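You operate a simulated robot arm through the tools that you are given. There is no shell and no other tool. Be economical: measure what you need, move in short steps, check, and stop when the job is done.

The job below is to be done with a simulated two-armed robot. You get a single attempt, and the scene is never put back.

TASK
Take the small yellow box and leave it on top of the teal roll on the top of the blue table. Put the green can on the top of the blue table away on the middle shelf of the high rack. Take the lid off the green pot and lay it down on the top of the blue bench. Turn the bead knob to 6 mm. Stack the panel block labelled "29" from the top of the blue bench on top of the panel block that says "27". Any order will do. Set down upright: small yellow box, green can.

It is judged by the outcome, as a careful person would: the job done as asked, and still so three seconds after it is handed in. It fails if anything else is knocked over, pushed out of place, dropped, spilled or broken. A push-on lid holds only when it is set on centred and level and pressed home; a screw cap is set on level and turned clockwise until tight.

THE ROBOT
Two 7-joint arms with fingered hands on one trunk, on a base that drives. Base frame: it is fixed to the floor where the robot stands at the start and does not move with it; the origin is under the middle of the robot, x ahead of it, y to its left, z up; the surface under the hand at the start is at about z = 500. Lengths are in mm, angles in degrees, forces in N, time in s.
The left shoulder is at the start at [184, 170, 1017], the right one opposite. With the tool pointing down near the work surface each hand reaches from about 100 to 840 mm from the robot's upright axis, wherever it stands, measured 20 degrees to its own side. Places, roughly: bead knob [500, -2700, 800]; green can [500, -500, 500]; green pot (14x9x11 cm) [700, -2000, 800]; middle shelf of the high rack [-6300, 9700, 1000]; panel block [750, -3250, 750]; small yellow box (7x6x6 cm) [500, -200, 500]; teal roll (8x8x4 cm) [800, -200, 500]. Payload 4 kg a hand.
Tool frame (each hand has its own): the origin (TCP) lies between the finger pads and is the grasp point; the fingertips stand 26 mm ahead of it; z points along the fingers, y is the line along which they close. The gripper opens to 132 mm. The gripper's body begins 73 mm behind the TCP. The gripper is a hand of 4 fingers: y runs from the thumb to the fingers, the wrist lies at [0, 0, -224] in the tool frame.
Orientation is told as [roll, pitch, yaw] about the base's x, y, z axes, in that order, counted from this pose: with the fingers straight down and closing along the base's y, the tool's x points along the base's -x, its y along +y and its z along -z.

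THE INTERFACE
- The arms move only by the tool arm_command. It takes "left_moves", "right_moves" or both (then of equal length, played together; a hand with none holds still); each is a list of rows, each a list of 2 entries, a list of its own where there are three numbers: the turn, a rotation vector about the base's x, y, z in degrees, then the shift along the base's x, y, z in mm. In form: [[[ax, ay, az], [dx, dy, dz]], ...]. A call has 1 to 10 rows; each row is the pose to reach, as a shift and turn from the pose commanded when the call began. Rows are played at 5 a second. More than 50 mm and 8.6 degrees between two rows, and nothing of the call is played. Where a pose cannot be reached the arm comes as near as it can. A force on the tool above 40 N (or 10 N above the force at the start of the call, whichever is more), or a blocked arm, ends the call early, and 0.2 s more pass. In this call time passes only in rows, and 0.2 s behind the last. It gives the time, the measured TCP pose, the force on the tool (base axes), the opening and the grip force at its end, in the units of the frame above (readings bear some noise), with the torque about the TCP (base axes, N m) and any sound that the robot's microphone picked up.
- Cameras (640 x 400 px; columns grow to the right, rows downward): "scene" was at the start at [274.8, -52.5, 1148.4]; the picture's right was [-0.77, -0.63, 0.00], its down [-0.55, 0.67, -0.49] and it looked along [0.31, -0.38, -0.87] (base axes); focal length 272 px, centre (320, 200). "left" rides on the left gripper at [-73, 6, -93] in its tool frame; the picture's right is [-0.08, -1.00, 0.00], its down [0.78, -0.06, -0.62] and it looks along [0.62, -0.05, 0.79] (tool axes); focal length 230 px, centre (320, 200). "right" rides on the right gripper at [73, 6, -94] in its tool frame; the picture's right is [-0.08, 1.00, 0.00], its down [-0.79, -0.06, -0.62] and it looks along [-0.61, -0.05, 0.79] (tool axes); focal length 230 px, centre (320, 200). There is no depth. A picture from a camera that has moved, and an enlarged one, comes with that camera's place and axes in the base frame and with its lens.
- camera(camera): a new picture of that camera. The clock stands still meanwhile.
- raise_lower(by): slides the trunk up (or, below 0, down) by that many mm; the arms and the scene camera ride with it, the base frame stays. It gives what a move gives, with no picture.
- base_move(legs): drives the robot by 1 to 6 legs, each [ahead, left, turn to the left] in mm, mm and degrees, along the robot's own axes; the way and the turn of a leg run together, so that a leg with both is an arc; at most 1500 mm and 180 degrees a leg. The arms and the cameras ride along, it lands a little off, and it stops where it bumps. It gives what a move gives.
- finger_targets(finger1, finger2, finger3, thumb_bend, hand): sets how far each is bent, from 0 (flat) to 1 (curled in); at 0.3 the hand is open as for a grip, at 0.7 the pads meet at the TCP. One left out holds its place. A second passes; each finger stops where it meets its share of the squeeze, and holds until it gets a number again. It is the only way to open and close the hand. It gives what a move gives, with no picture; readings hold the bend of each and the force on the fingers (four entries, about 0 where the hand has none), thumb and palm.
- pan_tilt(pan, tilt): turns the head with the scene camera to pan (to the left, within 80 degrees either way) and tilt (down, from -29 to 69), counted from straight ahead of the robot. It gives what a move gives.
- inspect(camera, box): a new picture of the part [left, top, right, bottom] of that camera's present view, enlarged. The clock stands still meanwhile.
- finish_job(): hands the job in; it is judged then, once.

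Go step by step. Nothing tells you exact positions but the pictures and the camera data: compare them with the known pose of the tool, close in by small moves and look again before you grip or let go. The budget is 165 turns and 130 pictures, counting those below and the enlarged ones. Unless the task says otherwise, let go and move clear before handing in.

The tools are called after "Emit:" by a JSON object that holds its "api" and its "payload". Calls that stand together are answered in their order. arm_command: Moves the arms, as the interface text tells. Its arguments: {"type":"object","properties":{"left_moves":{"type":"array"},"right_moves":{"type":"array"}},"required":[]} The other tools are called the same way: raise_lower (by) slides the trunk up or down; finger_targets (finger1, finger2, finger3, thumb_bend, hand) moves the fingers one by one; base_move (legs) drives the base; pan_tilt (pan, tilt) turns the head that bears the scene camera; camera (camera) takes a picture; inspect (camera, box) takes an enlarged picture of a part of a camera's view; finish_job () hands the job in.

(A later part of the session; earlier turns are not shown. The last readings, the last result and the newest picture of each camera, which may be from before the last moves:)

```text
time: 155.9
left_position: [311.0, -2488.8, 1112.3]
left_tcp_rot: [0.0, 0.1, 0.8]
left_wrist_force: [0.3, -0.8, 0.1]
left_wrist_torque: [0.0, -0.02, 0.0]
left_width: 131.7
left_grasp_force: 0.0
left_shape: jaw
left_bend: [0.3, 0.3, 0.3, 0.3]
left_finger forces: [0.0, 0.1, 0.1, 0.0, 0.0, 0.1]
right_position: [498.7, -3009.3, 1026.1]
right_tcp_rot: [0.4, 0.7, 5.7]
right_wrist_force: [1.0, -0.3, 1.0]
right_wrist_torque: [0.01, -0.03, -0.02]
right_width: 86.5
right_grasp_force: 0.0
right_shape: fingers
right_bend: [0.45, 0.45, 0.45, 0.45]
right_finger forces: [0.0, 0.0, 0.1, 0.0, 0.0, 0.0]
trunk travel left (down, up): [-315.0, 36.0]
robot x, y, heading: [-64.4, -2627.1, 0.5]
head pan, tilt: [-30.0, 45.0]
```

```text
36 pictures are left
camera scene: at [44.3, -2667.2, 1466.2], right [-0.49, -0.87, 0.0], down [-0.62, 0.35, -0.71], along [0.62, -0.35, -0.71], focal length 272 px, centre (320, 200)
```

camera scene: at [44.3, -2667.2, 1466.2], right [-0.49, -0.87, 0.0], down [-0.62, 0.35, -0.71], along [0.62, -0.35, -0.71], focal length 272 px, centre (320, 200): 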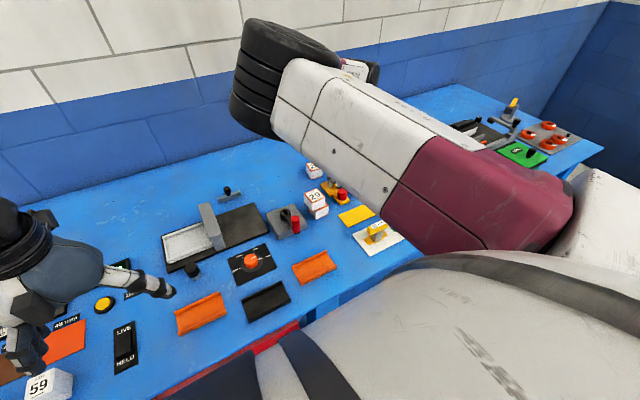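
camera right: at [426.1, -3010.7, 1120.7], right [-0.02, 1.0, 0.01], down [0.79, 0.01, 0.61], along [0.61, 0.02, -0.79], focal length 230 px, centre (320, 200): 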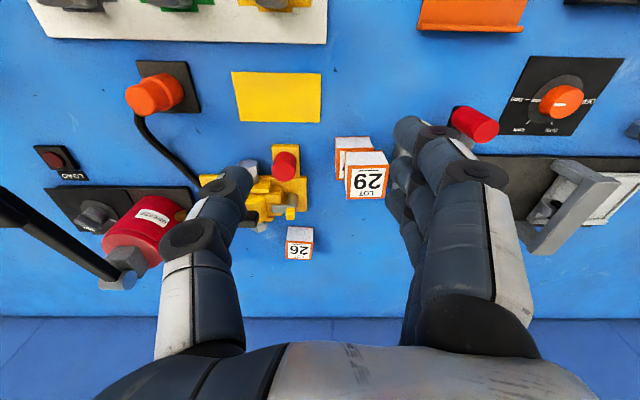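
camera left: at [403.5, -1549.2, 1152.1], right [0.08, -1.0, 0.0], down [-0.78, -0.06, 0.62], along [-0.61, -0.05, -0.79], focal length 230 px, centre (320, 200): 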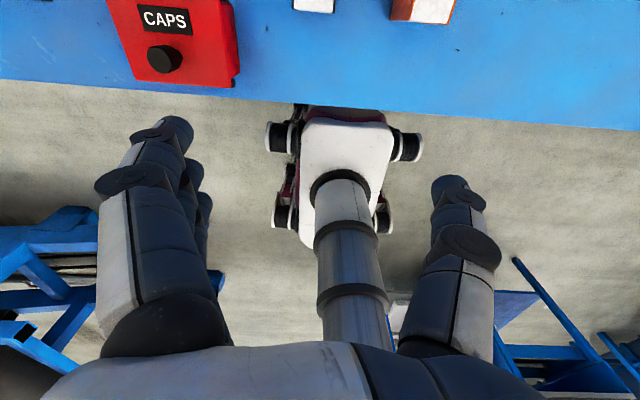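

All bench tasks are done: 29 sits on 27, knob still at 6 mm. Driving back to the small table for the can.

Emit:
{"api": "base_move", "payload": {"legs": [[-190, 0, -0.7], [0, 1300, 0], [0, 1270, 0]]}}

Emit:
{"api": "pan_tilt", "payload": {"pan": -30, "tilt": 50}}

Emit:
{"api": "camera", "payload": {"camera": "scene"}}

Emit:
{"api": "camera", "payload": {"camera": "right"}}

```text
time: 179.4
left_position: [126.5, 48.4, 1112.3]
left_tcp_rot: [0.0, -0.1, 0.2]
left_wrist_force: [-0.5, -0.3, 0.9]
left_wrist_torque: [0.01, 0.01, -0.01]
left_width: 131.9
left_grasp_force: 0.1
left_shape: jaw
left_bend: [0.3, 0.3, 0.3, 0.3]
left_finger forces: [0.0, 0.1, 0.1, 0.1, 0.1, 0.0]
right_position: [313.4, -472.5, 1029.9]
right_tcp_rot: [0.5, 0.0, 5.1]
right_wrist_force: [-0.9, 0.1, 0.0]
right_wrist_torque: [0.0, -0.03, 0.0]
right_width: 86.5
right_grasp_force: 0.1
right_shape: fingers
right_bend: [0.45, 0.45, 0.45, 0.45]
right_finger forces: [0.0, 0.1, 0.0, 0.0, 0.1, 0.1]
trunk travel left (down, up): [-315.0, 36.0]
robot x, y, heading: [-248.2, -84.1, -0.0]
head pan, tilt: [-30.0, 45.0]
```

```text
time: 180.1
left_position: [127.3, 47.9, 1112.1]
left_tcp_rot: [0.1, 0.0, 0.3]
left_wrist_force: [0.6, 0.8, 0.3]
left_wrist_torque: [0.01, -0.03, 0.02]
left_width: 131.7
left_grasp_force: 0.2
left_shape: jaw
left_bend: [0.3, 0.3, 0.3, 0.3]
left_finger forces: [0.0, 0.1, 0.0, 0.1, 0.0, 0.1]
right_position: [312.6, -475.9, 1029.7]
right_tcp_rot: [0.6, 0.0, 4.7]
right_wrist_force: [-0.5, -0.4, -0.2]
right_wrist_torque: [0.04, 0.01, -0.04]
right_width: 86.5
right_grasp_force: 0.0
right_shape: fingers
right_bend: [0.45, 0.45, 0.45, 0.45]
right_finger forces: [0.0, 0.0, 0.0, 0.0, 0.0, 0.0]
trunk travel left (down, up): [-315.0, 36.0]
robot x, y, heading: [-251.0, -86.9, 0.3]
head pan, tilt: [-30.0, 50.0]
```

```text
35 pictures are left
camera scene: at [-144.6, -125.9, 1459.2], right [-0.5, -0.87, 0.0], down [-0.66, 0.38, -0.64], along [0.56, -0.32, -0.77], focal length 272 px, centre (320, 200)
```

scene: 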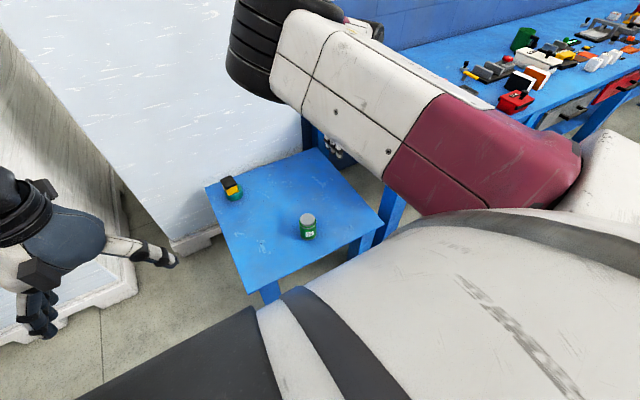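

```text
34 pictures are left
camera right: at [239.3, -476.2, 1124.4], right [-0.01, 1.0, 0.01], down [0.79, 0.0, 0.62], along [0.62, 0.01, -0.79], focal length 230 px, centre (320, 200)
```

right: 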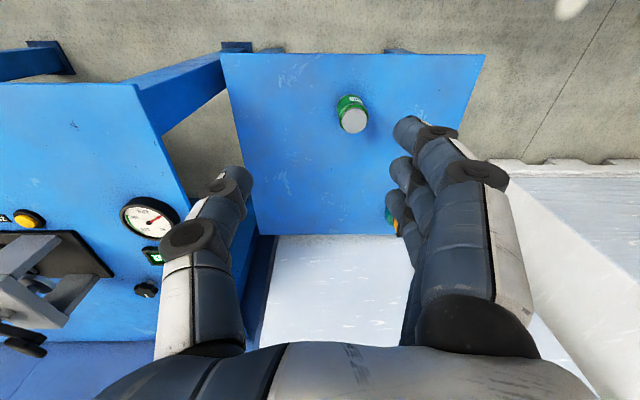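

Can confirmed near (420,−395). For shelf placement I want a forward-tilted grasp, so I'll lower the trunk and tilt the hand about 55° as a test.

Emit:
{"api": "raise_lower", "payload": {"by": -200}}

Emit:
{"api": "arm_command", "payload": {"right_moves": [[[0, -8, 0], [-5, 10, -10]], [[0, -16, 0], [-10, 20, -20]], [[0, -24, 0], [-15, 30, -30]], [[0, -32, 0], [-20, 40, -40]], [[0, -40, 0], [-25, 50, -50]], [[0, -48, 0], [-30, 60, -60]], [[0, -55, 0], [-30, 70, -70]], [[0, -55, 0], [-30, 80, -80]], [[0, -55, 0], [-30, 80, -80]]]}}

Emit:
{"api": "finger_targets", "payload": {"hand": "right", "finger1": 0.3, "finger2": 0.3, "finger3": 0.3, "thumb_bend": 0.3}}

Emit:
{"api": "camera", "payload": {"camera": "scene"}}

```text
time: 182.2
left_position: [126.3, 49.0, 913.4]
left_tcp_rot: [-0.1, -0.1, 0.2]
left_wrist_force: [-0.2, 0.2, 0.7]
left_wrist_torque: [-0.03, -0.02, 0.0]
left_width: 132.0
left_grasp_force: 0.0
left_shape: jaw
left_bend: [0.3, 0.3, 0.3, 0.3]
left_finger forces: [0.1, 0.0, 0.0, 0.0, 0.1, 0.1]
right_position: [300.1, -494.4, 824.6]
right_tcp_rot: [1.4, 0.6, 1.6]
right_wrist_force: [-0.4, 0.0, 0.0]
right_wrist_torque: [0.0, -0.01, -0.01]
right_width: 86.4
right_grasp_force: 0.1
right_shape: fingers
right_bend: [0.45, 0.45, 0.45, 0.45]
right_finger forces: [0.0, 0.1, 0.0, 0.0, 0.0, 0.1]
trunk travel left (down, up): [-115.0, 236.0]
robot x, y, heading: [-251.8, -87.3, 0.0]
head pan, tilt: [-30.0, 50.0]
```

```text
time: 184.2
left_position: [127.1, 49.5, 911.6]
left_tcp_rot: [0.0, -0.1, 0.2]
left_wrist_force: [0.5, -0.2, -0.2]
left_wrist_torque: [0.0, 0.04, 0.01]
left_width: 132.0
left_grasp_force: 0.1
left_shape: jaw
left_bend: [0.3, 0.3, 0.3, 0.3]
left_finger forces: [0.1, 0.0, 0.0, 0.0, 0.0, 0.0]
right_position: [279.7, -417.5, 753.0]
right_tcp_rot: [-5.9, -55.4, 4.1]
right_wrist_force: [0.0, -0.6, -1.1]
right_wrist_torque: [-0.01, 0.03, 0.03]
right_width: 86.7
right_grasp_force: 0.0
right_shape: fingers
right_bend: [0.45, 0.45, 0.45, 0.45]
right_finger forces: [0.0, 0.0, 0.0, 0.1, 0.0, 0.0]
trunk travel left (down, up): [-115.0, 236.0]
robot x, y, heading: [-251.7, -85.1, 0.2]
head pan, tilt: [-30.0, 50.0]
```

```text
time: 185.4
left_position: [127.2, 48.7, 911.4]
left_tcp_rot: [-0.1, 0.0, 0.2]
left_wrist_force: [0.1, -1.0, 0.6]
left_wrist_torque: [0.04, -0.01, 0.06]
left_width: 131.9
left_grasp_force: 0.0
left_shape: jaw
left_bend: [0.3, 0.3, 0.3, 0.3]
left_finger forces: [0.0, 0.0, 0.1, 0.0, 0.1, 0.1]
right_position: [276.7, -419.0, 748.2]
right_tcp_rot: [-6.0, -54.7, 3.7]
right_wrist_force: [-0.3, -0.5, -0.4]
right_wrist_torque: [0.04, 0.01, 0.01]
right_width: 135.8
right_grasp_force: 0.1
right_shape: fingers
right_bend: [0.3, 0.3, 0.3, 0.3]
right_finger forces: [0.0, 0.0, 0.0, 0.0, 0.0, 0.0]
trunk travel left (down, up): [-115.0, 236.0]
robot x, y, heading: [-249.8, -86.8, 0.1]
head pan, tilt: [-30.0, 50.0]
stopped (right hand): the arm was blocked; the commanded pose is now the measured one
```

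```text
33 pictures are left
camera scene: at [-33.5, -125.7, 1251.1], right [-0.5, -0.87, 0.0], down [-0.66, 0.38, -0.64], along [0.56, -0.32, -0.77], focal length 272 px, centre (320, 200)
```

scene: 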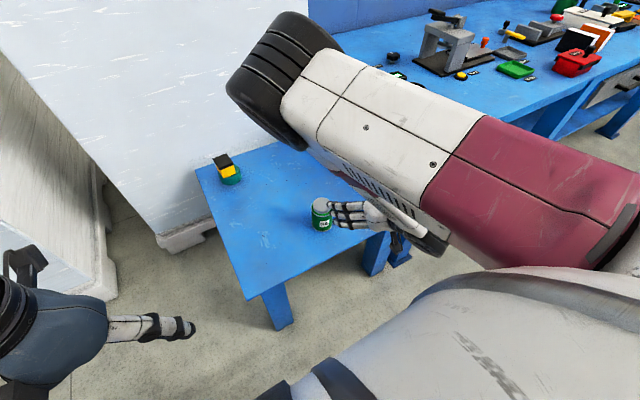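

The tilt works. Lowering to a pre-grasp point behind the can along the finger direction.

Emit:
{"api": "arm_command", "payload": {"right_moves": [[[1, 0, 0], [10, 5, -30]], [[2, 0, 0], [20, 10, -60]], [[3.4, 0, 0], [35, 16, -90]], [[3.4, 0, 0], [50, 22, -115]], [[3.4, 0, 0], [61, 24, -134]], [[3.4, 0, 0], [61, 24, -134]]]}}

Emit:
{"api": "camera", "payload": {"camera": "right"}}

Emit:
{"api": "inspect", "payload": {"camera": "scene", "box": [270, 170, 410, 270]}}

```text
time: 186.8
left_position: [127.0, 49.7, 912.7]
left_tcp_rot: [-0.1, 0.0, 0.1]
left_wrist_force: [0.0, -1.5, 0.3]
left_wrist_torque: [0.02, 0.01, 0.02]
left_width: 132.0
left_grasp_force: 0.0
left_shape: jaw
left_bend: [0.3, 0.3, 0.3, 0.3]
left_finger forces: [0.0, 0.0, 0.0, 0.0, 0.0, 0.0]
right_position: [338.5, -393.8, 615.1]
right_tcp_rot: [-0.1, -54.8, -0.5]
right_wrist_force: [0.3, -0.1, 0.1]
right_wrist_torque: [0.02, -0.03, 0.02]
right_width: 135.7
right_grasp_force: 0.1
right_shape: fingers
right_bend: [0.3, 0.3, 0.3, 0.3]
right_finger forces: [0.1, 0.1, 0.0, 0.0, 0.1, 0.0]
trunk travel left (down, up): [-115.0, 236.0]
robot x, y, heading: [-250.7, -89.4, 0.4]
head pan, tilt: [-30.0, 50.0]
```

```text
32 pictures are left
camera right: at [220.3, -385.9, 609.7], right [0.06, 1.0, 0.06], down [-0.05, -0.06, 1.0], along [1.0, -0.06, 0.05], focal length 230 px, centre (320, 200)
```

right: 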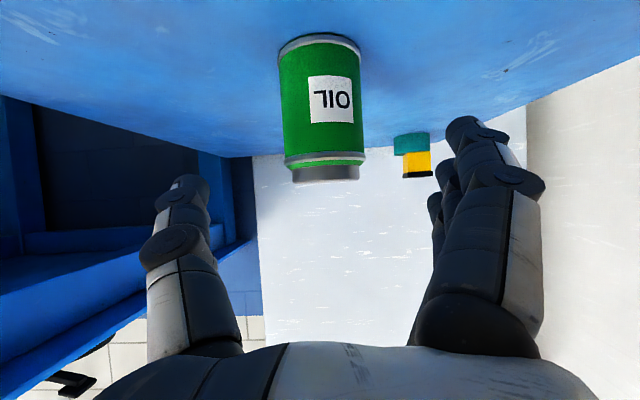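

```text
4.00 times, centred on (340, 220) of scene
camera zoom: at [-33.7, -125.4, 1251.2], right [-0.5, -0.87, 0.0], down [-0.66, 0.38, -0.64], along [0.56, -0.32, -0.77], focal length 1089 px, centre (240, 120)
```

zoom: 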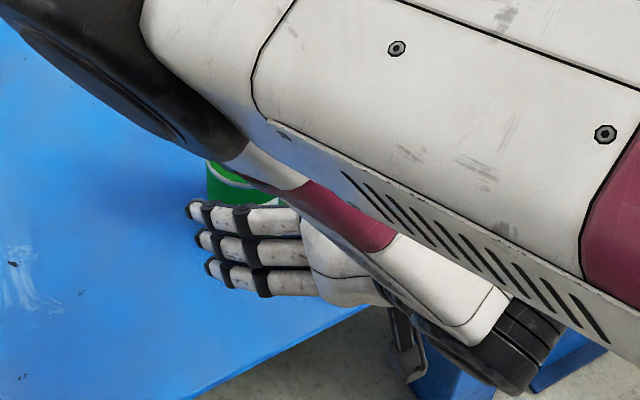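

The can stands 500–592 and is centred between the fingers. Advancing along the finger direction.

Emit:
{"api": "arm_command", "payload": {"right_moves": [[[0, 0, 0], [22, -1, -15]], [[0, 0, 0], [44, -2, -30]], [[0, 0, 0], [64, -2, -44]], [[0, 0, 0], [80, -2, -56]], [[0, 0, 0], [80, -2, -56]]]}}

Emit:
{"api": "camera", "payload": {"camera": "right"}}

```text
time: 188.0
left_position: [126.7, 49.1, 912.4]
left_tcp_rot: [0.1, 0.1, 0.2]
left_wrist_force: [0.2, 0.4, 1.3]
left_wrist_torque: [-0.04, 0.02, 0.0]
left_width: 131.8
left_grasp_force: 0.1
left_shape: jaw
left_bend: [0.3, 0.3, 0.3, 0.3]
left_finger forces: [0.1, 0.1, 0.1, 0.0, 0.1, 0.0]
right_position: [418.3, -395.1, 558.7]
right_tcp_rot: [-0.1, -54.8, -0.5]
right_wrist_force: [0.6, -0.2, -0.2]
right_wrist_torque: [0.02, 0.02, -0.01]
right_width: 135.6
right_grasp_force: 0.1
right_shape: fingers
right_bend: [0.3, 0.3, 0.3, 0.3]
right_finger forces: [0.0, 0.1, 0.0, 0.0, 0.1, 0.1]
trunk travel left (down, up): [-115.0, 236.0]
robot x, y, heading: [-250.8, -84.6, 0.0]
head pan, tilt: [-30.0, 50.0]
```

```text
30 pictures are left
camera right: at [299.7, -386.9, 553.8], right [0.06, 1.0, 0.06], down [-0.05, -0.06, 1.0], along [1.0, -0.06, 0.05], focal length 230 px, centre (320, 200)
```

right: 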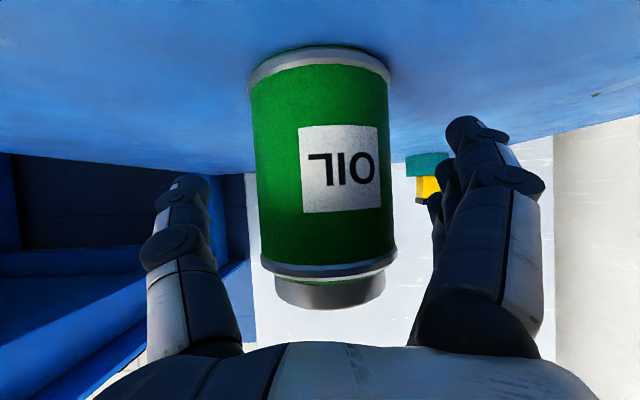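

Centred. Closing the hand on the can.

Emit:
{"api": "finger_targets", "payload": {"hand": "right", "finger1": 0.7, "finger2": 0.7, "finger3": 0.7, "thumb_bend": 0.7}}

Emit:
{"api": "arm_command", "payload": {"right_moves": [[[0, 0, 0], [0, 0, 10]], [[0, 0, 0], [0, 0, 25]], [[0, 0, 0], [0, 0, 45]], [[0, 0, 0], [0, 0, 45]]]}}

Emit:
{"api": "camera", "payload": {"camera": "right"}}

```text
time: 189.0
left_position: [125.8, 48.4, 911.9]
left_tcp_rot: [-0.1, 0.0, 0.2]
left_wrist_force: [-0.9, 1.5, 0.6]
left_wrist_torque: [-0.01, 0.02, 0.0]
left_width: 132.1
left_grasp_force: 0.0
left_shape: jaw
left_bend: [0.3, 0.3, 0.3, 0.3]
left_finger forces: [0.1, 0.0, 0.1, 0.0, 0.0, 0.0]
right_position: [418.3, -394.7, 559.0]
right_tcp_rot: [-0.1, -54.8, -0.5]
right_wrist_force: [-0.8, 0.3, 0.9]
right_wrist_torque: [0.09, 0.05, 0.0]
right_width: 64.3
right_grasp_force: 23.3
right_shape: fingers
right_bend: [0.51, 0.53, 0.63, 0.63]
right_finger forces: [7.1, 7.0, 10.2, 0.0, 23.5, 0.0]
trunk travel left (down, up): [-115.0, 236.0]
robot x, y, heading: [-250.3, -86.8, 0.1]
head pan, tilt: [-30.0, 50.0]
```

```text
time: 190.0
left_position: [127.2, 48.3, 913.3]
left_tcp_rot: [0.0, 0.1, 0.3]
left_wrist_force: [-0.3, 0.2, 0.1]
left_wrist_torque: [0.0, -0.02, -0.01]
left_width: 131.9
left_grasp_force: 0.0
left_shape: jaw
left_bend: [0.3, 0.3, 0.3, 0.3]
left_finger forces: [0.0, 0.0, 0.0, 0.0, 0.1, 0.0]
right_position: [418.7, -394.9, 605.6]
right_tcp_rot: [-0.1, -54.7, -0.5]
right_wrist_force: [-0.6, 0.4, -3.8]
right_wrist_torque: [-0.02, -0.02, 0.0]
right_width: 64.2
right_grasp_force: 23.7
right_shape: fingers
right_bend: [0.51, 0.53, 0.63, 0.63]
right_finger forces: [7.1, 7.0, 10.1, 0.0, 23.5, 0.0]
trunk travel left (down, up): [-115.0, 236.0]
robot x, y, heading: [-250.5, -86.5, 0.1]
head pan, tilt: [-30.0, 50.0]
```

```text
29 pictures are left
camera right: at [299.2, -387.4, 599.8], right [0.06, 1.0, 0.06], down [-0.05, -0.06, 1.0], along [1.0, -0.06, 0.05], focal length 230 px, centre (320, 200)
```

right: 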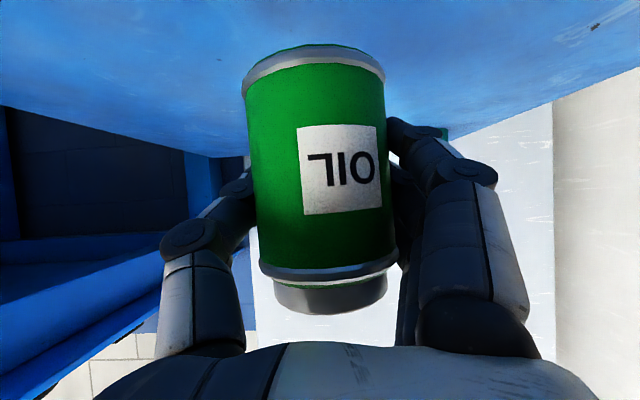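

Firm grip, can upright. Lifting it, backing away from the table, then turning left to look for the rack.

Emit:
{"api": "arm_command", "payload": {"right_moves": [[[0, 0, 0], [0, 0, 25]], [[0, 0, 0], [-15, 0, 50]], [[0, 0, 0], [-35, -5, 75]], [[0, 0, 0], [-60, -10, 100]], [[0, 0, 0], [-60, -10, 100]]]}}

Emit:
{"api": "base_move", "payload": {"legs": [[-350, 0, 0], [0, 0, 90]]}}

Emit:
{"api": "pan_tilt", "payload": {"pan": 15, "tilt": 5}}

Emit:
{"api": "camera", "payload": {"camera": "scene"}}

```text
time: 191.2
left_position: [127.0, 49.0, 912.1]
left_tcp_rot: [0.0, 0.2, 0.2]
left_wrist_force: [-0.5, 0.1, -0.1]
left_wrist_torque: [0.01, 0.04, 0.04]
left_width: 132.0
left_grasp_force: 0.0
left_shape: jaw
left_bend: [0.3, 0.3, 0.3, 0.3]
left_finger forces: [0.1, 0.0, 0.0, 0.0, 0.0, 0.1]
right_position: [353.7, -416.7, 699.6]
right_tcp_rot: [-0.2, -54.5, -2.0]
right_wrist_force: [-0.4, 0.2, -3.5]
right_wrist_torque: [-0.06, -0.02, 0.03]
right_width: 64.3
right_grasp_force: 23.8
right_shape: fingers
right_bend: [0.51, 0.53, 0.63, 0.63]
right_finger forces: [7.0, 6.9, 10.0, 0.1, 23.2, 0.0]
trunk travel left (down, up): [-115.0, 236.0]
robot x, y, heading: [-252.9, -86.3, 0.4]
head pan, tilt: [-30.0, 50.0]
```

```text
time: 192.8
left_position: [-20.9, 45.0, 912.2]
left_tcp_rot: [0.0, 0.1, -0.2]
left_wrist_force: [-0.2, 0.1, 0.0]
left_wrist_torque: [0.03, 0.0, 0.0]
left_width: 131.9
left_grasp_force: 0.1
left_shape: jaw
left_bend: [0.3, 0.3, 0.3, 0.3]
left_finger forces: [0.0, 0.1, 0.1, 0.1, 0.1, 0.0]
right_position: [206.9, -423.9, 702.4]
right_tcp_rot: [0.1, -54.8, -2.7]
right_wrist_force: [-0.1, -0.1, -3.8]
right_wrist_torque: [-0.02, 0.01, 0.0]
right_width: 64.1
right_grasp_force: 22.9
right_shape: fingers
right_bend: [0.51, 0.53, 0.63, 0.63]
right_finger forces: [6.8, 6.9, 9.9, 0.0, 23.1, 0.0]
trunk travel left (down, up): [-115.0, 236.0]
robot x, y, heading: [-397.5, -89.2, -0.0]
head pan, tilt: [-30.0, 50.0]
stopped in leg 1: the robot was blocked; the commanded pose is now the measured one
```

```text
time: 194.0
left_position: [-20.8, 45.9, 912.2]
left_tcp_rot: [0.0, 0.0, 0.0]
left_wrist_force: [-1.4, 0.1, -0.2]
left_wrist_torque: [-0.01, -0.04, -0.01]
left_width: 132.0
left_grasp_force: 0.0
left_shape: jaw
left_bend: [0.3, 0.3, 0.3, 0.3]
left_finger forces: [0.0, 0.0, 0.0, 0.0, 0.1, 0.0]
right_position: [207.3, -424.4, 703.7]
right_tcp_rot: [0.0, -54.9, -2.8]
right_wrist_force: [0.4, -0.6, -2.9]
right_wrist_torque: [-0.03, -0.02, -0.02]
right_width: 63.8
right_grasp_force: 23.3
right_shape: fingers
right_bend: [0.51, 0.53, 0.63, 0.63]
right_finger forces: [6.9, 6.9, 9.9, 0.0, 23.1, 0.1]
trunk travel left (down, up): [-115.0, 236.0]
robot x, y, heading: [-397.9, -89.7, -0.2]
head pan, tilt: [15.0, 5.0]
```

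```text
28 pictures are left
camera scene: at [-159.5, -65.7, 1320.9], right [0.26, -0.97, 0.0], down [-0.09, -0.02, -1.0], along [0.96, 0.26, -0.09], focal length 272 px, centre (320, 200)
```

scene: 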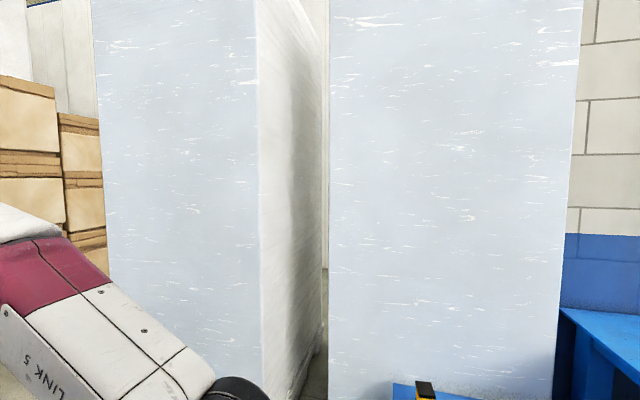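

The base was blocked behind at x≈−400. I'll move forward again and look left and around before turning.

Emit:
{"api": "base_move", "payload": {"legs": [[130, 0, 0]]}}

Emit:
{"api": "pan_tilt", "payload": {"pan": 80, "tilt": 15}}

Emit:
{"api": "camera", "payload": {"camera": "scene"}}

Emit:
{"api": "camera", "payload": {"camera": "left"}}

```text
time: 195.3
left_position: [110.1, 44.3, 912.3]
left_tcp_rot: [0.0, 0.0, 0.0]
left_wrist_force: [0.9, -0.2, -0.7]
left_wrist_torque: [-0.01, 0.03, 0.0]
left_width: 131.8
left_grasp_force: 0.0
left_shape: jaw
left_bend: [0.3, 0.3, 0.3, 0.3]
left_finger forces: [0.1, 0.1, 0.0, 0.0, 0.0, 0.1]
right_position: [336.8, -423.5, 703.6]
right_tcp_rot: [0.0, -54.8, -2.7]
right_wrist_force: [0.1, 0.1, -3.9]
right_wrist_torque: [-0.01, 0.0, 0.0]
right_width: 64.2
right_grasp_force: 23.0
right_shape: fingers
right_bend: [0.51, 0.53, 0.63, 0.63]
right_finger forces: [6.9, 6.9, 9.8, 0.1, 23.1, 0.0]
trunk travel left (down, up): [-115.0, 236.0]
robot x, y, heading: [-273.5, -87.2, -0.1]
head pan, tilt: [15.0, 5.0]
```

```text
time: 196.6
left_position: [109.0, 45.2, 913.2]
left_tcp_rot: [0.0, 0.0, -0.2]
left_wrist_force: [0.4, -0.1, -0.7]
left_wrist_torque: [0.0, -0.04, 0.0]
left_width: 132.2
left_grasp_force: 0.0
left_shape: jaw
left_bend: [0.3, 0.3, 0.3, 0.3]
left_finger forces: [0.0, 0.0, 0.0, 0.0, 0.0, 0.0]
right_position: [336.8, -424.9, 703.6]
right_tcp_rot: [0.1, -54.9, -2.7]
right_wrist_force: [-0.2, 0.4, -3.4]
right_wrist_torque: [-0.05, -0.03, 0.01]
right_width: 64.2
right_grasp_force: 23.7
right_shape: fingers
right_bend: [0.51, 0.53, 0.63, 0.63]
right_finger forces: [6.8, 6.9, 9.9, 0.1, 22.9, 0.1]
trunk travel left (down, up): [-115.0, 236.0]
robot x, y, heading: [-272.3, -83.6, -0.1]
head pan, tilt: [80.0, 15.0]
```

```text
27 pictures are left
camera scene: at [-101.9, 2.3, 1304.8], right [0.98, -0.18, 0.0], down [-0.05, -0.25, -0.97], along [0.17, 0.95, -0.26], focal length 272 px, centre (320, 200)
```

scene: 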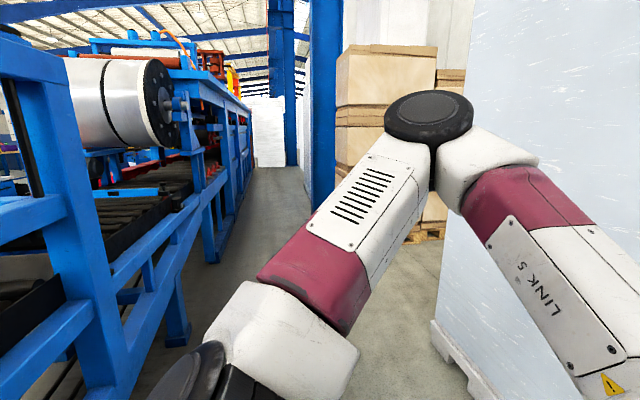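

```text
26 pictures are left
camera left: at [181.6, 50.1, 1006.4], right [0.08, -1.0, 0.0], down [-0.79, -0.06, 0.62], along [-0.61, -0.05, -0.79], focal length 230 px, centre (320, 200)
```

left: 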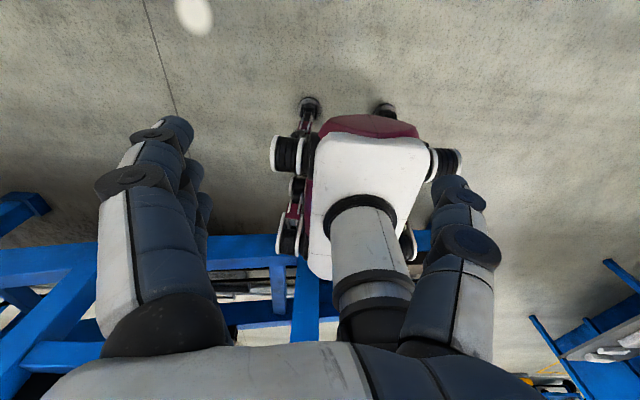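

There's an aisle running along +y between a blue machine (left, x≈−700) and cabinets (right, x≈840). I'll step forward, turn left 90°, centre in the aisle and drive along it.

Emit:
{"api": "base_move", "payload": {"legs": [[110, 0, 0], [0, 0, 90], [0, -200, 0], [1500, 0, 0], [1000, 0, 0]]}}

Emit:
{"api": "pan_tilt", "payload": {"pan": 10, "tilt": 8}}

Emit:
{"api": "camera", "payload": {"camera": "scene"}}

```text
time: 215.4
left_position: [-67.0, 2782.5, 912.9]
left_tcp_rot: [-0.1, 0.0, 89.7]
left_wrist_force: [0.1, -0.3, 0.5]
left_wrist_torque: [0.03, 0.01, -0.01]
left_width: 131.8
left_grasp_force: 0.0
left_shape: jaw
left_bend: [0.3, 0.3, 0.3, 0.3]
left_finger forces: [0.1, 0.0, 0.0, 0.0, 0.0, 0.0]
right_position: [403.1, 3006.0, 704.6]
right_tcp_rot: [0.1, -55.0, 86.8]
right_wrist_force: [0.8, -0.1, -3.3]
right_wrist_torque: [0.01, 0.04, 0.01]
right_width: 63.4
right_grasp_force: 22.8
right_shape: fingers
right_bend: [0.51, 0.53, 0.63, 0.63]
right_finger forces: [6.4, 6.9, 9.4, 0.0, 22.2, 0.1]
trunk travel left (down, up): [-115.0, 236.0]
robot x, y, heading: [63.4, 2401.0, 89.4]
head pan, tilt: [80.0, 15.0]
```

```text
time: 216.8
left_position: [-67.2, 2782.0, 913.2]
left_tcp_rot: [-0.1, 0.0, 89.6]
left_wrist_force: [-0.1, -0.6, 0.0]
left_wrist_torque: [0.01, 0.03, -0.04]
left_width: 131.8
left_grasp_force: 0.0
left_shape: jaw
left_bend: [0.3, 0.3, 0.3, 0.3]
left_finger forces: [0.1, 0.0, 0.0, 0.0, 0.0, 0.0]
right_position: [403.8, 3006.6, 703.6]
right_tcp_rot: [0.1, -54.9, 86.9]
right_wrist_force: [-0.4, -0.7, -3.0]
right_wrist_torque: [-0.01, 0.01, -0.01]
right_width: 63.9
right_grasp_force: 22.7
right_shape: fingers
right_bend: [0.51, 0.53, 0.63, 0.63]
right_finger forces: [6.4, 6.8, 9.5, 0.1, 22.3, 0.1]
trunk travel left (down, up): [-115.0, 236.0]
robot x, y, heading: [63.0, 2401.6, 89.7]
head pan, tilt: [10.0, 8.0]
```

```text
25 pictures are left
camera scene: at [49.2, 2643.8, 1316.2], right [0.99, 0.17, 0.0], down [0.02, -0.14, -0.99], along [-0.17, 0.98, -0.14], focal length 272 px, centre (320, 200)
```

scene: 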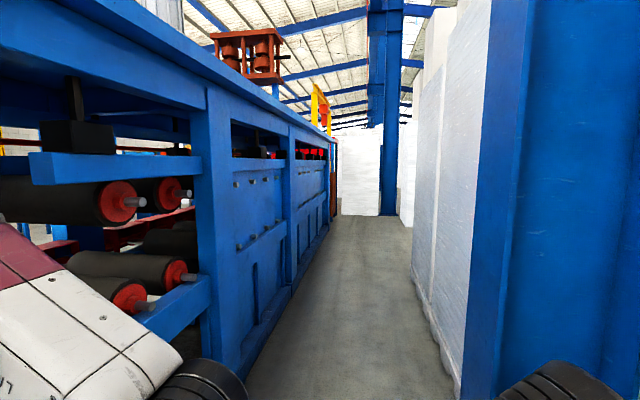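

The aisle spans x≈−645…584; shifting left 130 mm and driving on to y≈6900.

Emit:
{"api": "base_move", "payload": {"legs": [[0, 130, 0.4], [1500, 0, 0], [1500, 0, 0], [1500, 0, 0]]}}

Emit:
{"api": "pan_tilt", "payload": {"pan": 25, "tilt": 8}}

Emit:
{"api": "camera", "payload": {"camera": "scene"}}

```text
time: 239.5
left_position: [-342.5, 7246.5, 912.7]
left_tcp_rot: [0.0, 0.0, 91.7]
left_wrist_force: [0.8, -0.3, -0.7]
left_wrist_torque: [-0.01, 0.0, 0.0]
left_width: 131.8
left_grasp_force: 0.0
left_shape: jaw
left_bend: [0.3, 0.3, 0.3, 0.3]
left_finger forces: [0.1, 0.0, 0.0, 0.1, 0.1, 0.1]
right_position: [120.3, 7489.0, 703.4]
right_tcp_rot: [0.1, -54.9, 89.0]
right_wrist_force: [0.5, -0.4, -3.2]
right_wrist_torque: [0.01, 0.0, -0.01]
right_width: 64.1
right_grasp_force: 22.1
right_shape: fingers
right_bend: [0.51, 0.53, 0.63, 0.63]
right_finger forces: [6.3, 6.8, 9.4, 0.1, 22.1, 0.0]
trunk travel left (down, up): [-115.0, 236.0]
robot x, y, heading: [-196.5, 6872.4, 91.8]
head pan, tilt: [10.0, 8.0]
```

```text
time: 240.3
left_position: [-341.6, 7246.8, 912.7]
left_tcp_rot: [-0.1, 0.0, 91.8]
left_wrist_force: [0.4, -0.9, 0.4]
left_wrist_torque: [0.01, 0.03, -0.01]
left_width: 131.9
left_grasp_force: 0.0
left_shape: jaw
left_bend: [0.3, 0.3, 0.3, 0.3]
left_finger forces: [0.0, 0.0, 0.0, 0.0, 0.1, 0.0]
right_position: [119.7, 7487.9, 703.7]
right_tcp_rot: [0.1, -54.7, 88.9]
right_wrist_force: [-0.3, -0.3, -3.3]
right_wrist_torque: [0.0, -0.02, -0.02]
right_width: 63.9
right_grasp_force: 22.2
right_shape: fingers
right_bend: [0.51, 0.53, 0.63, 0.63]
right_finger forces: [6.4, 6.8, 9.3, 0.0, 22.0, 0.0]
trunk travel left (down, up): [-115.0, 236.0]
robot x, y, heading: [-198.4, 6871.5, 91.7]
head pan, tilt: [25.0, 8.0]
```

```text
24 pictures are left
camera scene: at [-244.0, 7105.5, 1316.2], right [0.89, 0.45, 0.0], down [0.06, -0.12, -0.99], along [-0.44, 0.89, -0.14], focal length 272 px, centre (320, 200)
```

scene: 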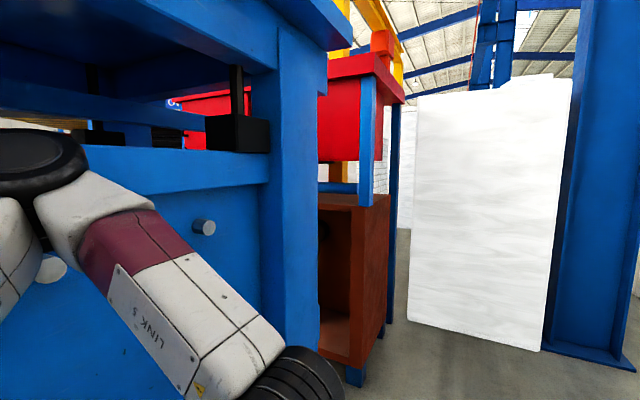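

This aisle is a dead end: the gap between the machine end and the white stack is only about 0.2 m. I'll back out and go around the machine's near end.

Emit:
{"api": "base_move", "payload": {"legs": [[0, -130, -1.7], [-1500, 0, 0], [-1500, 0, 0], [-1500, 0, 0], [-1500, 0, 0], [-400, 0, 0]]}}

Emit:
{"api": "pan_tilt", "payload": {"pan": 80, "tilt": 15}}

Emit:
{"api": "camera", "payload": {"camera": "scene"}}

```text
time: 271.9
left_position: [-235.0, 945.9, 910.8]
left_tcp_rot: [0.1, -0.1, 90.2]
left_wrist_force: [-0.1, -0.1, -0.1]
left_wrist_torque: [0.02, 0.01, -0.01]
left_width: 132.2
left_grasp_force: 0.1
left_shape: jaw
left_bend: [0.3, 0.3, 0.3, 0.3]
left_finger forces: [0.0, 0.0, 0.0, 0.0, 0.0, 0.0]
right_position: [233.3, 1175.6, 704.0]
right_tcp_rot: [0.2, -54.9, 87.4]
right_wrist_force: [0.5, -0.3, -3.1]
right_wrist_torque: [-0.03, -0.02, 0.02]
right_width: 64.0
right_grasp_force: 22.3
right_shape: fingers
right_bend: [0.51, 0.53, 0.63, 0.63]
right_finger forces: [6.3, 6.7, 9.5, 0.0, 21.8, 0.1]
trunk travel left (down, up): [-115.0, 236.0]
robot x, y, heading: [-99.8, 566.0, 90.3]
head pan, tilt: [25.0, 8.0]
```

```text
time: 273.1
left_position: [-234.5, 946.2, 912.2]
left_tcp_rot: [0.1, 0.0, 90.0]
left_wrist_force: [0.0, -0.5, 0.3]
left_wrist_torque: [-0.01, 0.04, -0.01]
left_width: 131.9
left_grasp_force: 0.1
left_shape: jaw
left_bend: [0.3, 0.3, 0.3, 0.3]
left_finger forces: [0.1, 0.0, 0.1, 0.0, 0.1, 0.1]
right_position: [233.4, 1173.4, 702.8]
right_tcp_rot: [0.1, -54.9, 87.4]
right_wrist_force: [0.6, 0.6, -3.2]
right_wrist_torque: [0.0, 0.01, -0.01]
right_width: 64.0
right_grasp_force: 22.0
right_shape: fingers
right_bend: [0.51, 0.53, 0.63, 0.63]
right_finger forces: [6.4, 6.6, 9.5, 0.0, 21.9, 0.0]
trunk travel left (down, up): [-115.0, 236.0]
robot x, y, heading: [-97.3, 566.5, 90.1]
head pan, tilt: [80.0, 15.0]
```

```text
23 pictures are left
camera scene: at [-193.3, 734.0, 1304.8], right [0.17, 0.98, 0.0], down [0.25, -0.04, -0.97], along [-0.95, 0.17, -0.26], focal length 272 px, centre (320, 200)
```

scene: 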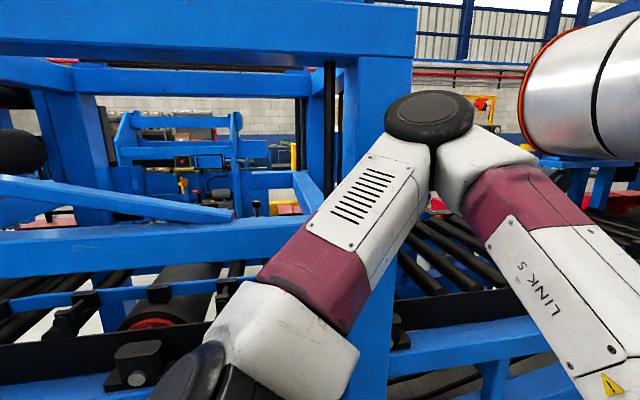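

Backing further to y≈−1100 to find the gap past the machine's near end.

Emit:
{"api": "base_move", "payload": {"legs": [[0, 50, 0], [-1500, 0, 0], [-150, 0, 0]]}}

Emit:
{"api": "camera", "payload": {"camera": "scene"}}

```text
time: 282.2
left_position: [-294.6, -698.0, 911.9]
left_tcp_rot: [0.0, -0.1, 89.0]
left_wrist_force: [0.4, 0.2, -0.4]
left_wrist_torque: [-0.02, 0.0, -0.02]
left_width: 132.2
left_grasp_force: 0.1
left_shape: jaw
left_bend: [0.3, 0.3, 0.3, 0.3]
left_finger forces: [0.0, 0.0, 0.0, 0.0, 0.1, 0.0]
right_position: [178.7, -480.4, 704.7]
right_tcp_rot: [0.1, -54.9, 86.3]
right_wrist_force: [0.0, -0.1, -4.7]
right_wrist_torque: [-0.04, 0.0, 0.0]
right_width: 63.8
right_grasp_force: 22.1
right_shape: fingers
right_bend: [0.51, 0.53, 0.63, 0.63]
right_finger forces: [6.3, 6.7, 9.5, 0.0, 21.7, 0.0]
trunk travel left (down, up): [-115.0, 236.0]
robot x, y, heading: [-167.9, -1079.4, 89.1]
head pan, tilt: [80.0, 15.0]
```

```text
22 pictures are left
camera scene: at [-257.0, -910.9, 1304.9], right [0.19, 0.98, 0.0], down [0.25, -0.05, -0.97], along [-0.95, 0.19, -0.26], focal length 272 px, centre (320, 200)
```

scene: 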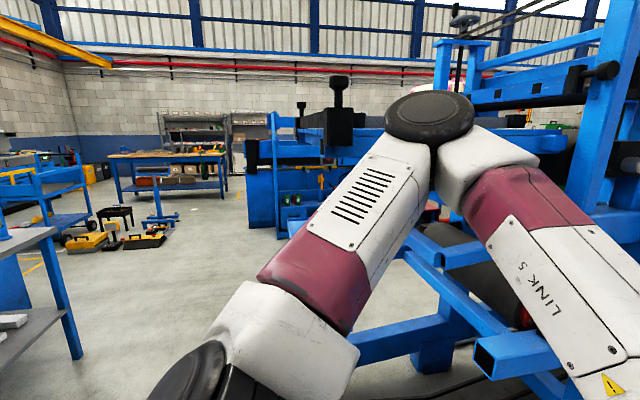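

Open floor lies to −x. Plan: shift to x≈−470, y≈−1340, turn to face −x and drive between the machine end and the left table.

Emit:
{"api": "base_move", "payload": {"legs": [[0, 300, 0], [-260, 0, 0], [0, 0, 90.5], [1500, 0, 0], [700, 0, 0]]}}

Emit:
{"api": "pan_tilt", "payload": {"pan": -30, "tilt": 10}}

Emit:
{"api": "camera", "payload": {"camera": "scene"}}

```text
time: 284.5
left_position: [-469.9, -697.1, 914.0]
left_tcp_rot: [1.4, -0.3, 87.2]
left_wrist_force: [0.0, -0.2, 0.2]
left_wrist_torque: [-0.02, 0.01, -0.01]
left_width: 132.1
left_grasp_force: 0.0
left_shape: jaw
left_bend: [0.3, 0.3, 0.3, 0.3]
left_finger forces: [0.1, 0.1, 0.0, 0.1, 0.0, 0.0]
right_position: [0.6, -482.8, 702.2]
right_tcp_rot: [1.5, -54.9, 84.2]
right_wrist_force: [0.7, 0.4, -3.4]
right_wrist_torque: [0.03, -0.01, 0.0]
right_width: 63.9
right_grasp_force: 22.3
right_shape: fingers
right_bend: [0.51, 0.53, 0.63, 0.63]
right_finger forces: [6.4, 6.7, 9.5, 0.0, 21.9, 0.0]
trunk travel left (down, up): [-115.0, 236.0]
robot x, y, heading: [-361.1, -1075.2, 88.3]
head pan, tilt: [80.0, 15.0]
stopped in leg 1: the robot was blocked; the commanded pose is now the measured one
```

```text
time: 286.4
left_position: [-472.3, -696.3, 913.6]
left_tcp_rot: [1.7, 0.0, 87.5]
left_wrist_force: [-0.4, 0.4, 0.4]
left_wrist_torque: [-0.01, 0.01, 0.02]
left_width: 131.8
left_grasp_force: 0.1
left_shape: jaw
left_bend: [0.3, 0.3, 0.3, 0.3]
left_finger forces: [0.0, 0.1, 0.0, 0.1, 0.0, 0.0]
right_position: [-1.7, -480.7, 699.8]
right_tcp_rot: [1.7, -54.9, 84.2]
right_wrist_force: [-0.2, -0.5, -4.1]
right_wrist_torque: [0.0, 0.0, 0.01]
right_width: 63.9
right_grasp_force: 21.7
right_shape: fingers
right_bend: [0.51, 0.53, 0.63, 0.63]
right_finger forces: [6.3, 6.8, 9.4, 0.1, 22.0, 0.0]
trunk travel left (down, up): [-115.0, 236.0]
robot x, y, heading: [-362.3, -1074.2, 88.4]
head pan, tilt: [-30.0, 10.0]
```

```text
21 pictures are left
camera scene: at [-292.5, -849.6, 1312.7], right [0.85, -0.52, -0.01], down [-0.11, -0.15, -0.98], along [0.51, 0.84, -0.18], focal length 272 px, centre (320, 200)
```

scene: 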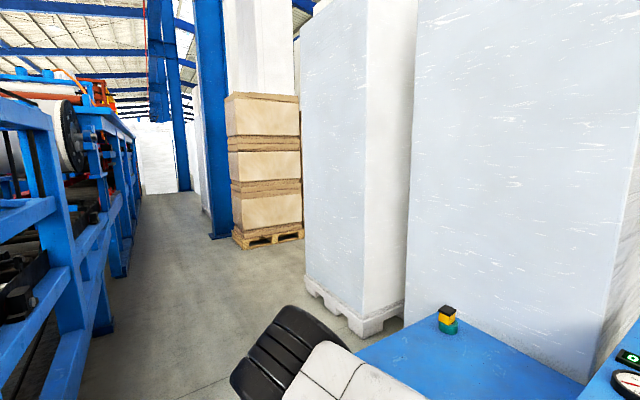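

Something on the left stops the base at x≈−360 here. I'll step back right, back up further, and look left before turning.

Emit:
{"api": "base_move", "payload": {"legs": [[0, -80, 0], [-320, 0, 0]]}}

Emit:
{"api": "pan_tilt", "payload": {"pan": 75, "tilt": 40}}

Emit:
{"api": "camera", "payload": {"camera": "scene"}}

```text
time: 289.5
left_position: [-414.9, -1014.9, 911.6]
left_tcp_rot: [0.5, 0.0, 87.4]
left_wrist_force: [0.8, -0.2, 0.7]
left_wrist_torque: [0.0, -0.01, 0.04]
left_width: 132.0
left_grasp_force: 0.0
left_shape: jaw
left_bend: [0.3, 0.3, 0.3, 0.3]
left_finger forces: [0.0, 0.0, 0.1, 0.0, 0.0, 0.0]
right_position: [57.7, -802.0, 703.0]
right_tcp_rot: [0.1, -54.8, 85.4]
right_wrist_force: [0.5, 0.8, -3.1]
right_wrist_torque: [0.03, 0.02, 0.02]
right_width: 63.9
right_grasp_force: 22.0
right_shape: fingers
right_bend: [0.51, 0.53, 0.63, 0.63]
right_finger forces: [6.3, 6.7, 9.5, 0.0, 21.8, 0.0]
trunk travel left (down, up): [-115.0, 236.0]
robot x, y, heading: [-296.1, -1398.5, 88.4]
head pan, tilt: [-30.0, 10.0]
```

```text
time: 291.3
left_position: [-414.8, -1015.8, 911.4]
left_tcp_rot: [0.5, 0.0, 87.4]
left_wrist_force: [0.4, 0.6, 0.2]
left_wrist_torque: [-0.01, -0.02, 0.0]
left_width: 131.8
left_grasp_force: 0.1
left_shape: jaw
left_bend: [0.3, 0.3, 0.3, 0.3]
left_finger forces: [0.0, 0.0, 0.1, 0.1, 0.0, 0.1]
right_position: [59.6, -801.9, 702.9]
right_tcp_rot: [0.2, -54.9, 85.5]
right_wrist_force: [-0.2, 0.0, -3.5]
right_wrist_torque: [-0.02, 0.0, 0.02]
right_width: 63.9
right_grasp_force: 21.9
right_shape: fingers
right_bend: [0.51, 0.53, 0.63, 0.63]
right_finger forces: [6.4, 6.7, 9.4, 0.0, 21.8, 0.1]
trunk travel left (down, up): [-115.0, 236.0]
robot x, y, heading: [-290.5, -1398.1, 88.3]
head pan, tilt: [75.0, 40.0]
```

```text
20 pictures are left
camera scene: at [-371.8, -1221.9, 1265.3], right [0.29, 0.96, 0.0], down [0.62, -0.19, -0.77], along [-0.73, 0.22, -0.64], focal length 272 px, centre (320, 200)
```

scene: 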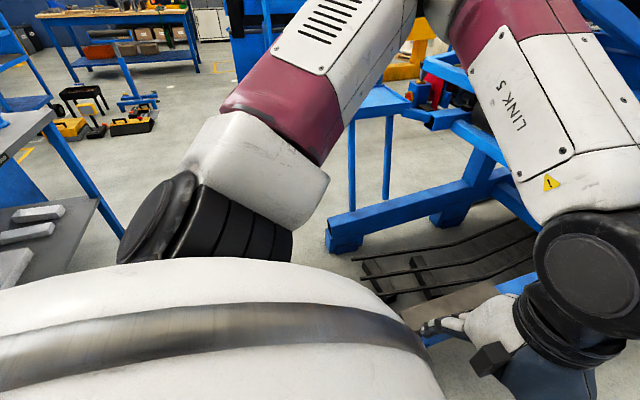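

The left obstruction is a low plate around (−750,−800), which is clear of the turning circle here. Turning to face −x and driving forward.

Emit:
{"api": "base_move", "payload": {"legs": [[0, 0, 91.5], [1500, 0, 0], [800, 0, 0]]}}

Emit:
{"api": "pan_tilt", "payload": {"pan": -40, "tilt": 12}}

Emit:
{"api": "camera", "payload": {"camera": "scene"}}

```text
time: 306.6
left_position: [-2985.8, -1522.8, 911.1]
left_tcp_rot: [0.5, 0.1, 179.2]
left_wrist_force: [-0.2, -0.2, -0.8]
left_wrist_torque: [-0.02, 0.0, -0.02]
left_width: 131.8
left_grasp_force: 0.2
left_shape: jaw
left_bend: [0.3, 0.3, 0.3, 0.3]
left_finger forces: [0.0, 0.0, 0.0, 0.0, 0.0, 0.0]
right_position: [-3215.3, -1055.3, 703.7]
right_tcp_rot: [0.1, -54.8, 177.2]
right_wrist_force: [0.1, 0.0, -3.8]
right_wrist_torque: [-0.01, 0.01, 0.0]
right_width: 63.8
right_grasp_force: 21.2
right_shape: fingers
right_bend: [0.51, 0.53, 0.64, 0.63]
right_finger forces: [5.8, 6.5, 8.9, 0.1, 20.8, 0.0]
trunk travel left (down, up): [-115.0, 236.0]
robot x, y, heading: [-2607.8, -1393.3, -179.7]
head pan, tilt: [75.0, 40.0]
```

```text
time: 308.5
left_position: [-2986.6, -1522.6, 910.2]
left_tcp_rot: [0.5, 0.0, 179.3]
left_wrist_force: [-0.4, 0.6, 0.9]
left_wrist_torque: [0.03, 0.01, -0.01]
left_width: 132.0
left_grasp_force: 0.0
left_shape: jaw
left_bend: [0.3, 0.3, 0.3, 0.3]
left_finger forces: [0.1, 0.0, 0.0, 0.0, 0.0, 0.0]
right_position: [-3214.0, -1055.3, 704.8]
right_tcp_rot: [0.1, -54.8, 177.1]
right_wrist_force: [0.3, 0.7, -3.2]
right_wrist_torque: [0.03, -0.01, -0.01]
right_width: 63.6
right_grasp_force: 20.8
right_shape: fingers
right_bend: [0.51, 0.53, 0.64, 0.63]
right_finger forces: [5.8, 6.5, 8.8, 0.1, 20.9, 0.0]
trunk travel left (down, up): [-115.0, 236.0]
robot x, y, heading: [-2605.5, -1389.8, -179.9]
head pan, tilt: [-40.0, 12.0]
```

```text
19 pictures are left
camera scene: at [-2831.9, -1332.5, 1309.7], right [0.64, 0.77, 0.0], down [0.16, -0.13, -0.98], along [-0.75, 0.63, -0.21], focal length 272 px, centre (320, 200)
```

scene: 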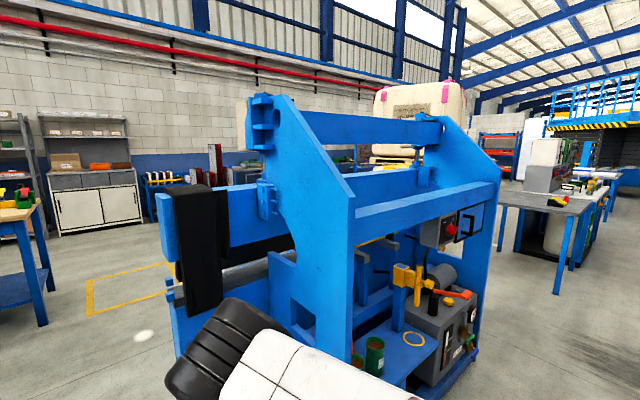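

The red/orange rack is visible at about (−6200,10000), past the blue unit and grey table. I'll turn to face +y here and look along the lane.

Emit:
{"api": "base_move", "payload": {"legs": [[-120, 0, 0], [0, 0, -90]]}}

Emit:
{"api": "pan_tilt", "payload": {"pan": 5, "tilt": 12}}

Emit:
{"api": "camera", "payload": {"camera": "scene"}}

```text
time: 313.5
left_position: [-2627.5, -1016.1, 910.7]
left_tcp_rot: [0.4, 0.1, 90.5]
left_wrist_force: [-0.7, 0.4, 0.4]
left_wrist_torque: [0.0, 0.01, 0.02]
left_width: 131.8
left_grasp_force: 0.1
left_shape: jaw
left_bend: [0.3, 0.3, 0.3, 0.3]
left_finger forces: [0.1, 0.0, 0.0, 0.1, 0.0, 0.0]
right_position: [-2166.1, -776.9, 702.8]
right_tcp_rot: [0.1, -54.8, 88.3]
right_wrist_force: [0.3, -0.2, -3.7]
right_wrist_torque: [-0.02, -0.02, -0.02]
right_width: 63.4
right_grasp_force: 20.4
right_shape: fingers
right_bend: [0.51, 0.53, 0.64, 0.63]
right_finger forces: [5.6, 6.4, 8.5, 0.0, 20.4, 0.0]
trunk travel left (down, up): [-115.0, 236.0]
robot x, y, heading: [-2490.8, -1388.1, 91.5]
head pan, tilt: [-40.0, 12.0]
```

```text
time: 314.6
left_position: [-2628.1, -1016.8, 910.3]
left_tcp_rot: [0.5, 0.0, 90.5]
left_wrist_force: [-0.3, -1.2, 0.8]
left_wrist_torque: [0.01, 0.03, 0.02]
left_width: 131.8
left_grasp_force: 0.0
left_shape: jaw
left_bend: [0.3, 0.3, 0.3, 0.3]
left_finger forces: [0.0, 0.0, 0.0, 0.1, 0.0, 0.0]
right_position: [-2166.8, -776.4, 702.8]
right_tcp_rot: [0.1, -54.7, 88.4]
right_wrist_force: [-0.3, -0.5, -3.7]
right_wrist_torque: [0.02, 0.02, 0.02]
right_width: 63.7
right_grasp_force: 20.5
right_shape: fingers
right_bend: [0.51, 0.53, 0.64, 0.63]
right_finger forces: [5.8, 6.3, 8.4, 0.1, 20.4, 0.0]
trunk travel left (down, up): [-115.0, 236.0]
robot x, y, heading: [-2490.7, -1390.5, 91.1]
head pan, tilt: [5.0, 12.0]
```

```text
18 pictures are left
camera scene: at [-2502.0, -1147.5, 1309.7], right [0.99, 0.11, 0.0], down [0.02, -0.21, -0.98], along [-0.11, 0.97, -0.21], focal length 272 px, centre (320, 200)
```

scene: 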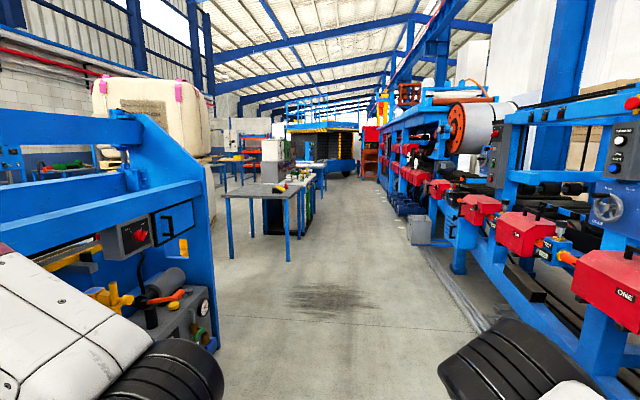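

A wide clear lane (x −3050…−1700). Driving along it to y≈6000.

Emit:
{"api": "base_move", "payload": {"legs": [[0, 0, -1.2], [1500, 0, 0], [1500, 0, 0], [1500, 0, 0], [1500, 0, 0], [1400, 0, 0]]}}

Emit:
{"api": "pan_tilt", "payload": {"pan": 35, "tilt": 12}}

Emit:
{"api": "camera", "payload": {"camera": "scene"}}

```text
time: 350.1
left_position: [-2572.8, 6393.2, 910.7]
left_tcp_rot: [0.5, 0.2, 88.4]
left_wrist_force: [0.8, 0.2, -0.1]
left_wrist_torque: [0.0, 0.0, 0.02]
left_width: 132.2
left_grasp_force: 0.1
left_shape: jaw
left_bend: [0.3, 0.3, 0.3, 0.3]
left_finger forces: [0.0, 0.0, 0.0, 0.1, 0.0, 0.0]
right_position: [-2104.2, 6614.4, 702.5]
right_tcp_rot: [0.1, -54.8, 86.3]
right_wrist_force: [0.1, 0.6, -3.7]
right_wrist_torque: [0.02, -0.01, -0.02]
right_width: 63.6
right_grasp_force: 20.3
right_shape: fingers
right_bend: [0.51, 0.53, 0.64, 0.63]
right_finger forces: [5.6, 6.1, 8.3, 0.0, 20.0, 0.1]
trunk travel left (down, up): [-115.0, 236.0]
robot x, y, heading: [-2450.5, 6015.9, 89.3]
head pan, tilt: [5.0, 12.0]
```

```text
time: 351.0
left_position: [-2573.1, 6392.9, 911.2]
left_tcp_rot: [0.6, 0.0, 88.4]
left_wrist_force: [-0.8, 0.7, -0.4]
left_wrist_torque: [0.02, 0.0, -0.03]
left_width: 131.6
left_grasp_force: 0.1
left_shape: jaw
left_bend: [0.3, 0.3, 0.3, 0.3]
left_finger forces: [0.0, 0.0, 0.0, 0.0, 0.0, 0.1]
right_position: [-2102.7, 6614.6, 702.6]
right_tcp_rot: [0.1, -54.7, 86.3]
right_wrist_force: [0.8, -0.7, -3.2]
right_wrist_torque: [-0.01, 0.05, 0.01]
right_width: 63.8
right_grasp_force: 19.9
right_shape: fingers
right_bend: [0.51, 0.53, 0.64, 0.63]
right_finger forces: [5.8, 6.2, 8.4, 0.0, 20.0, 0.1]
trunk travel left (down, up): [-115.0, 236.0]
robot x, y, heading: [-2445.8, 6013.7, 89.2]
head pan, tilt: [35.0, 12.0]
```

```text
17 pictures are left
camera scene: at [-2498.3, 6241.4, 1309.7], right [0.83, 0.56, 0.0], down [0.12, -0.17, -0.98], along [-0.55, 0.81, -0.21], focal length 272 px, centre (320, 200)
```

scene: 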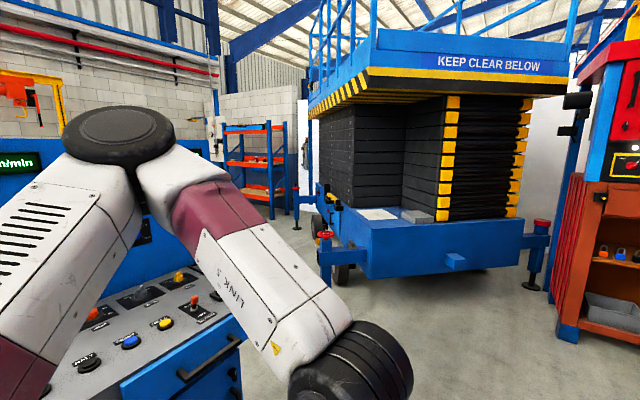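

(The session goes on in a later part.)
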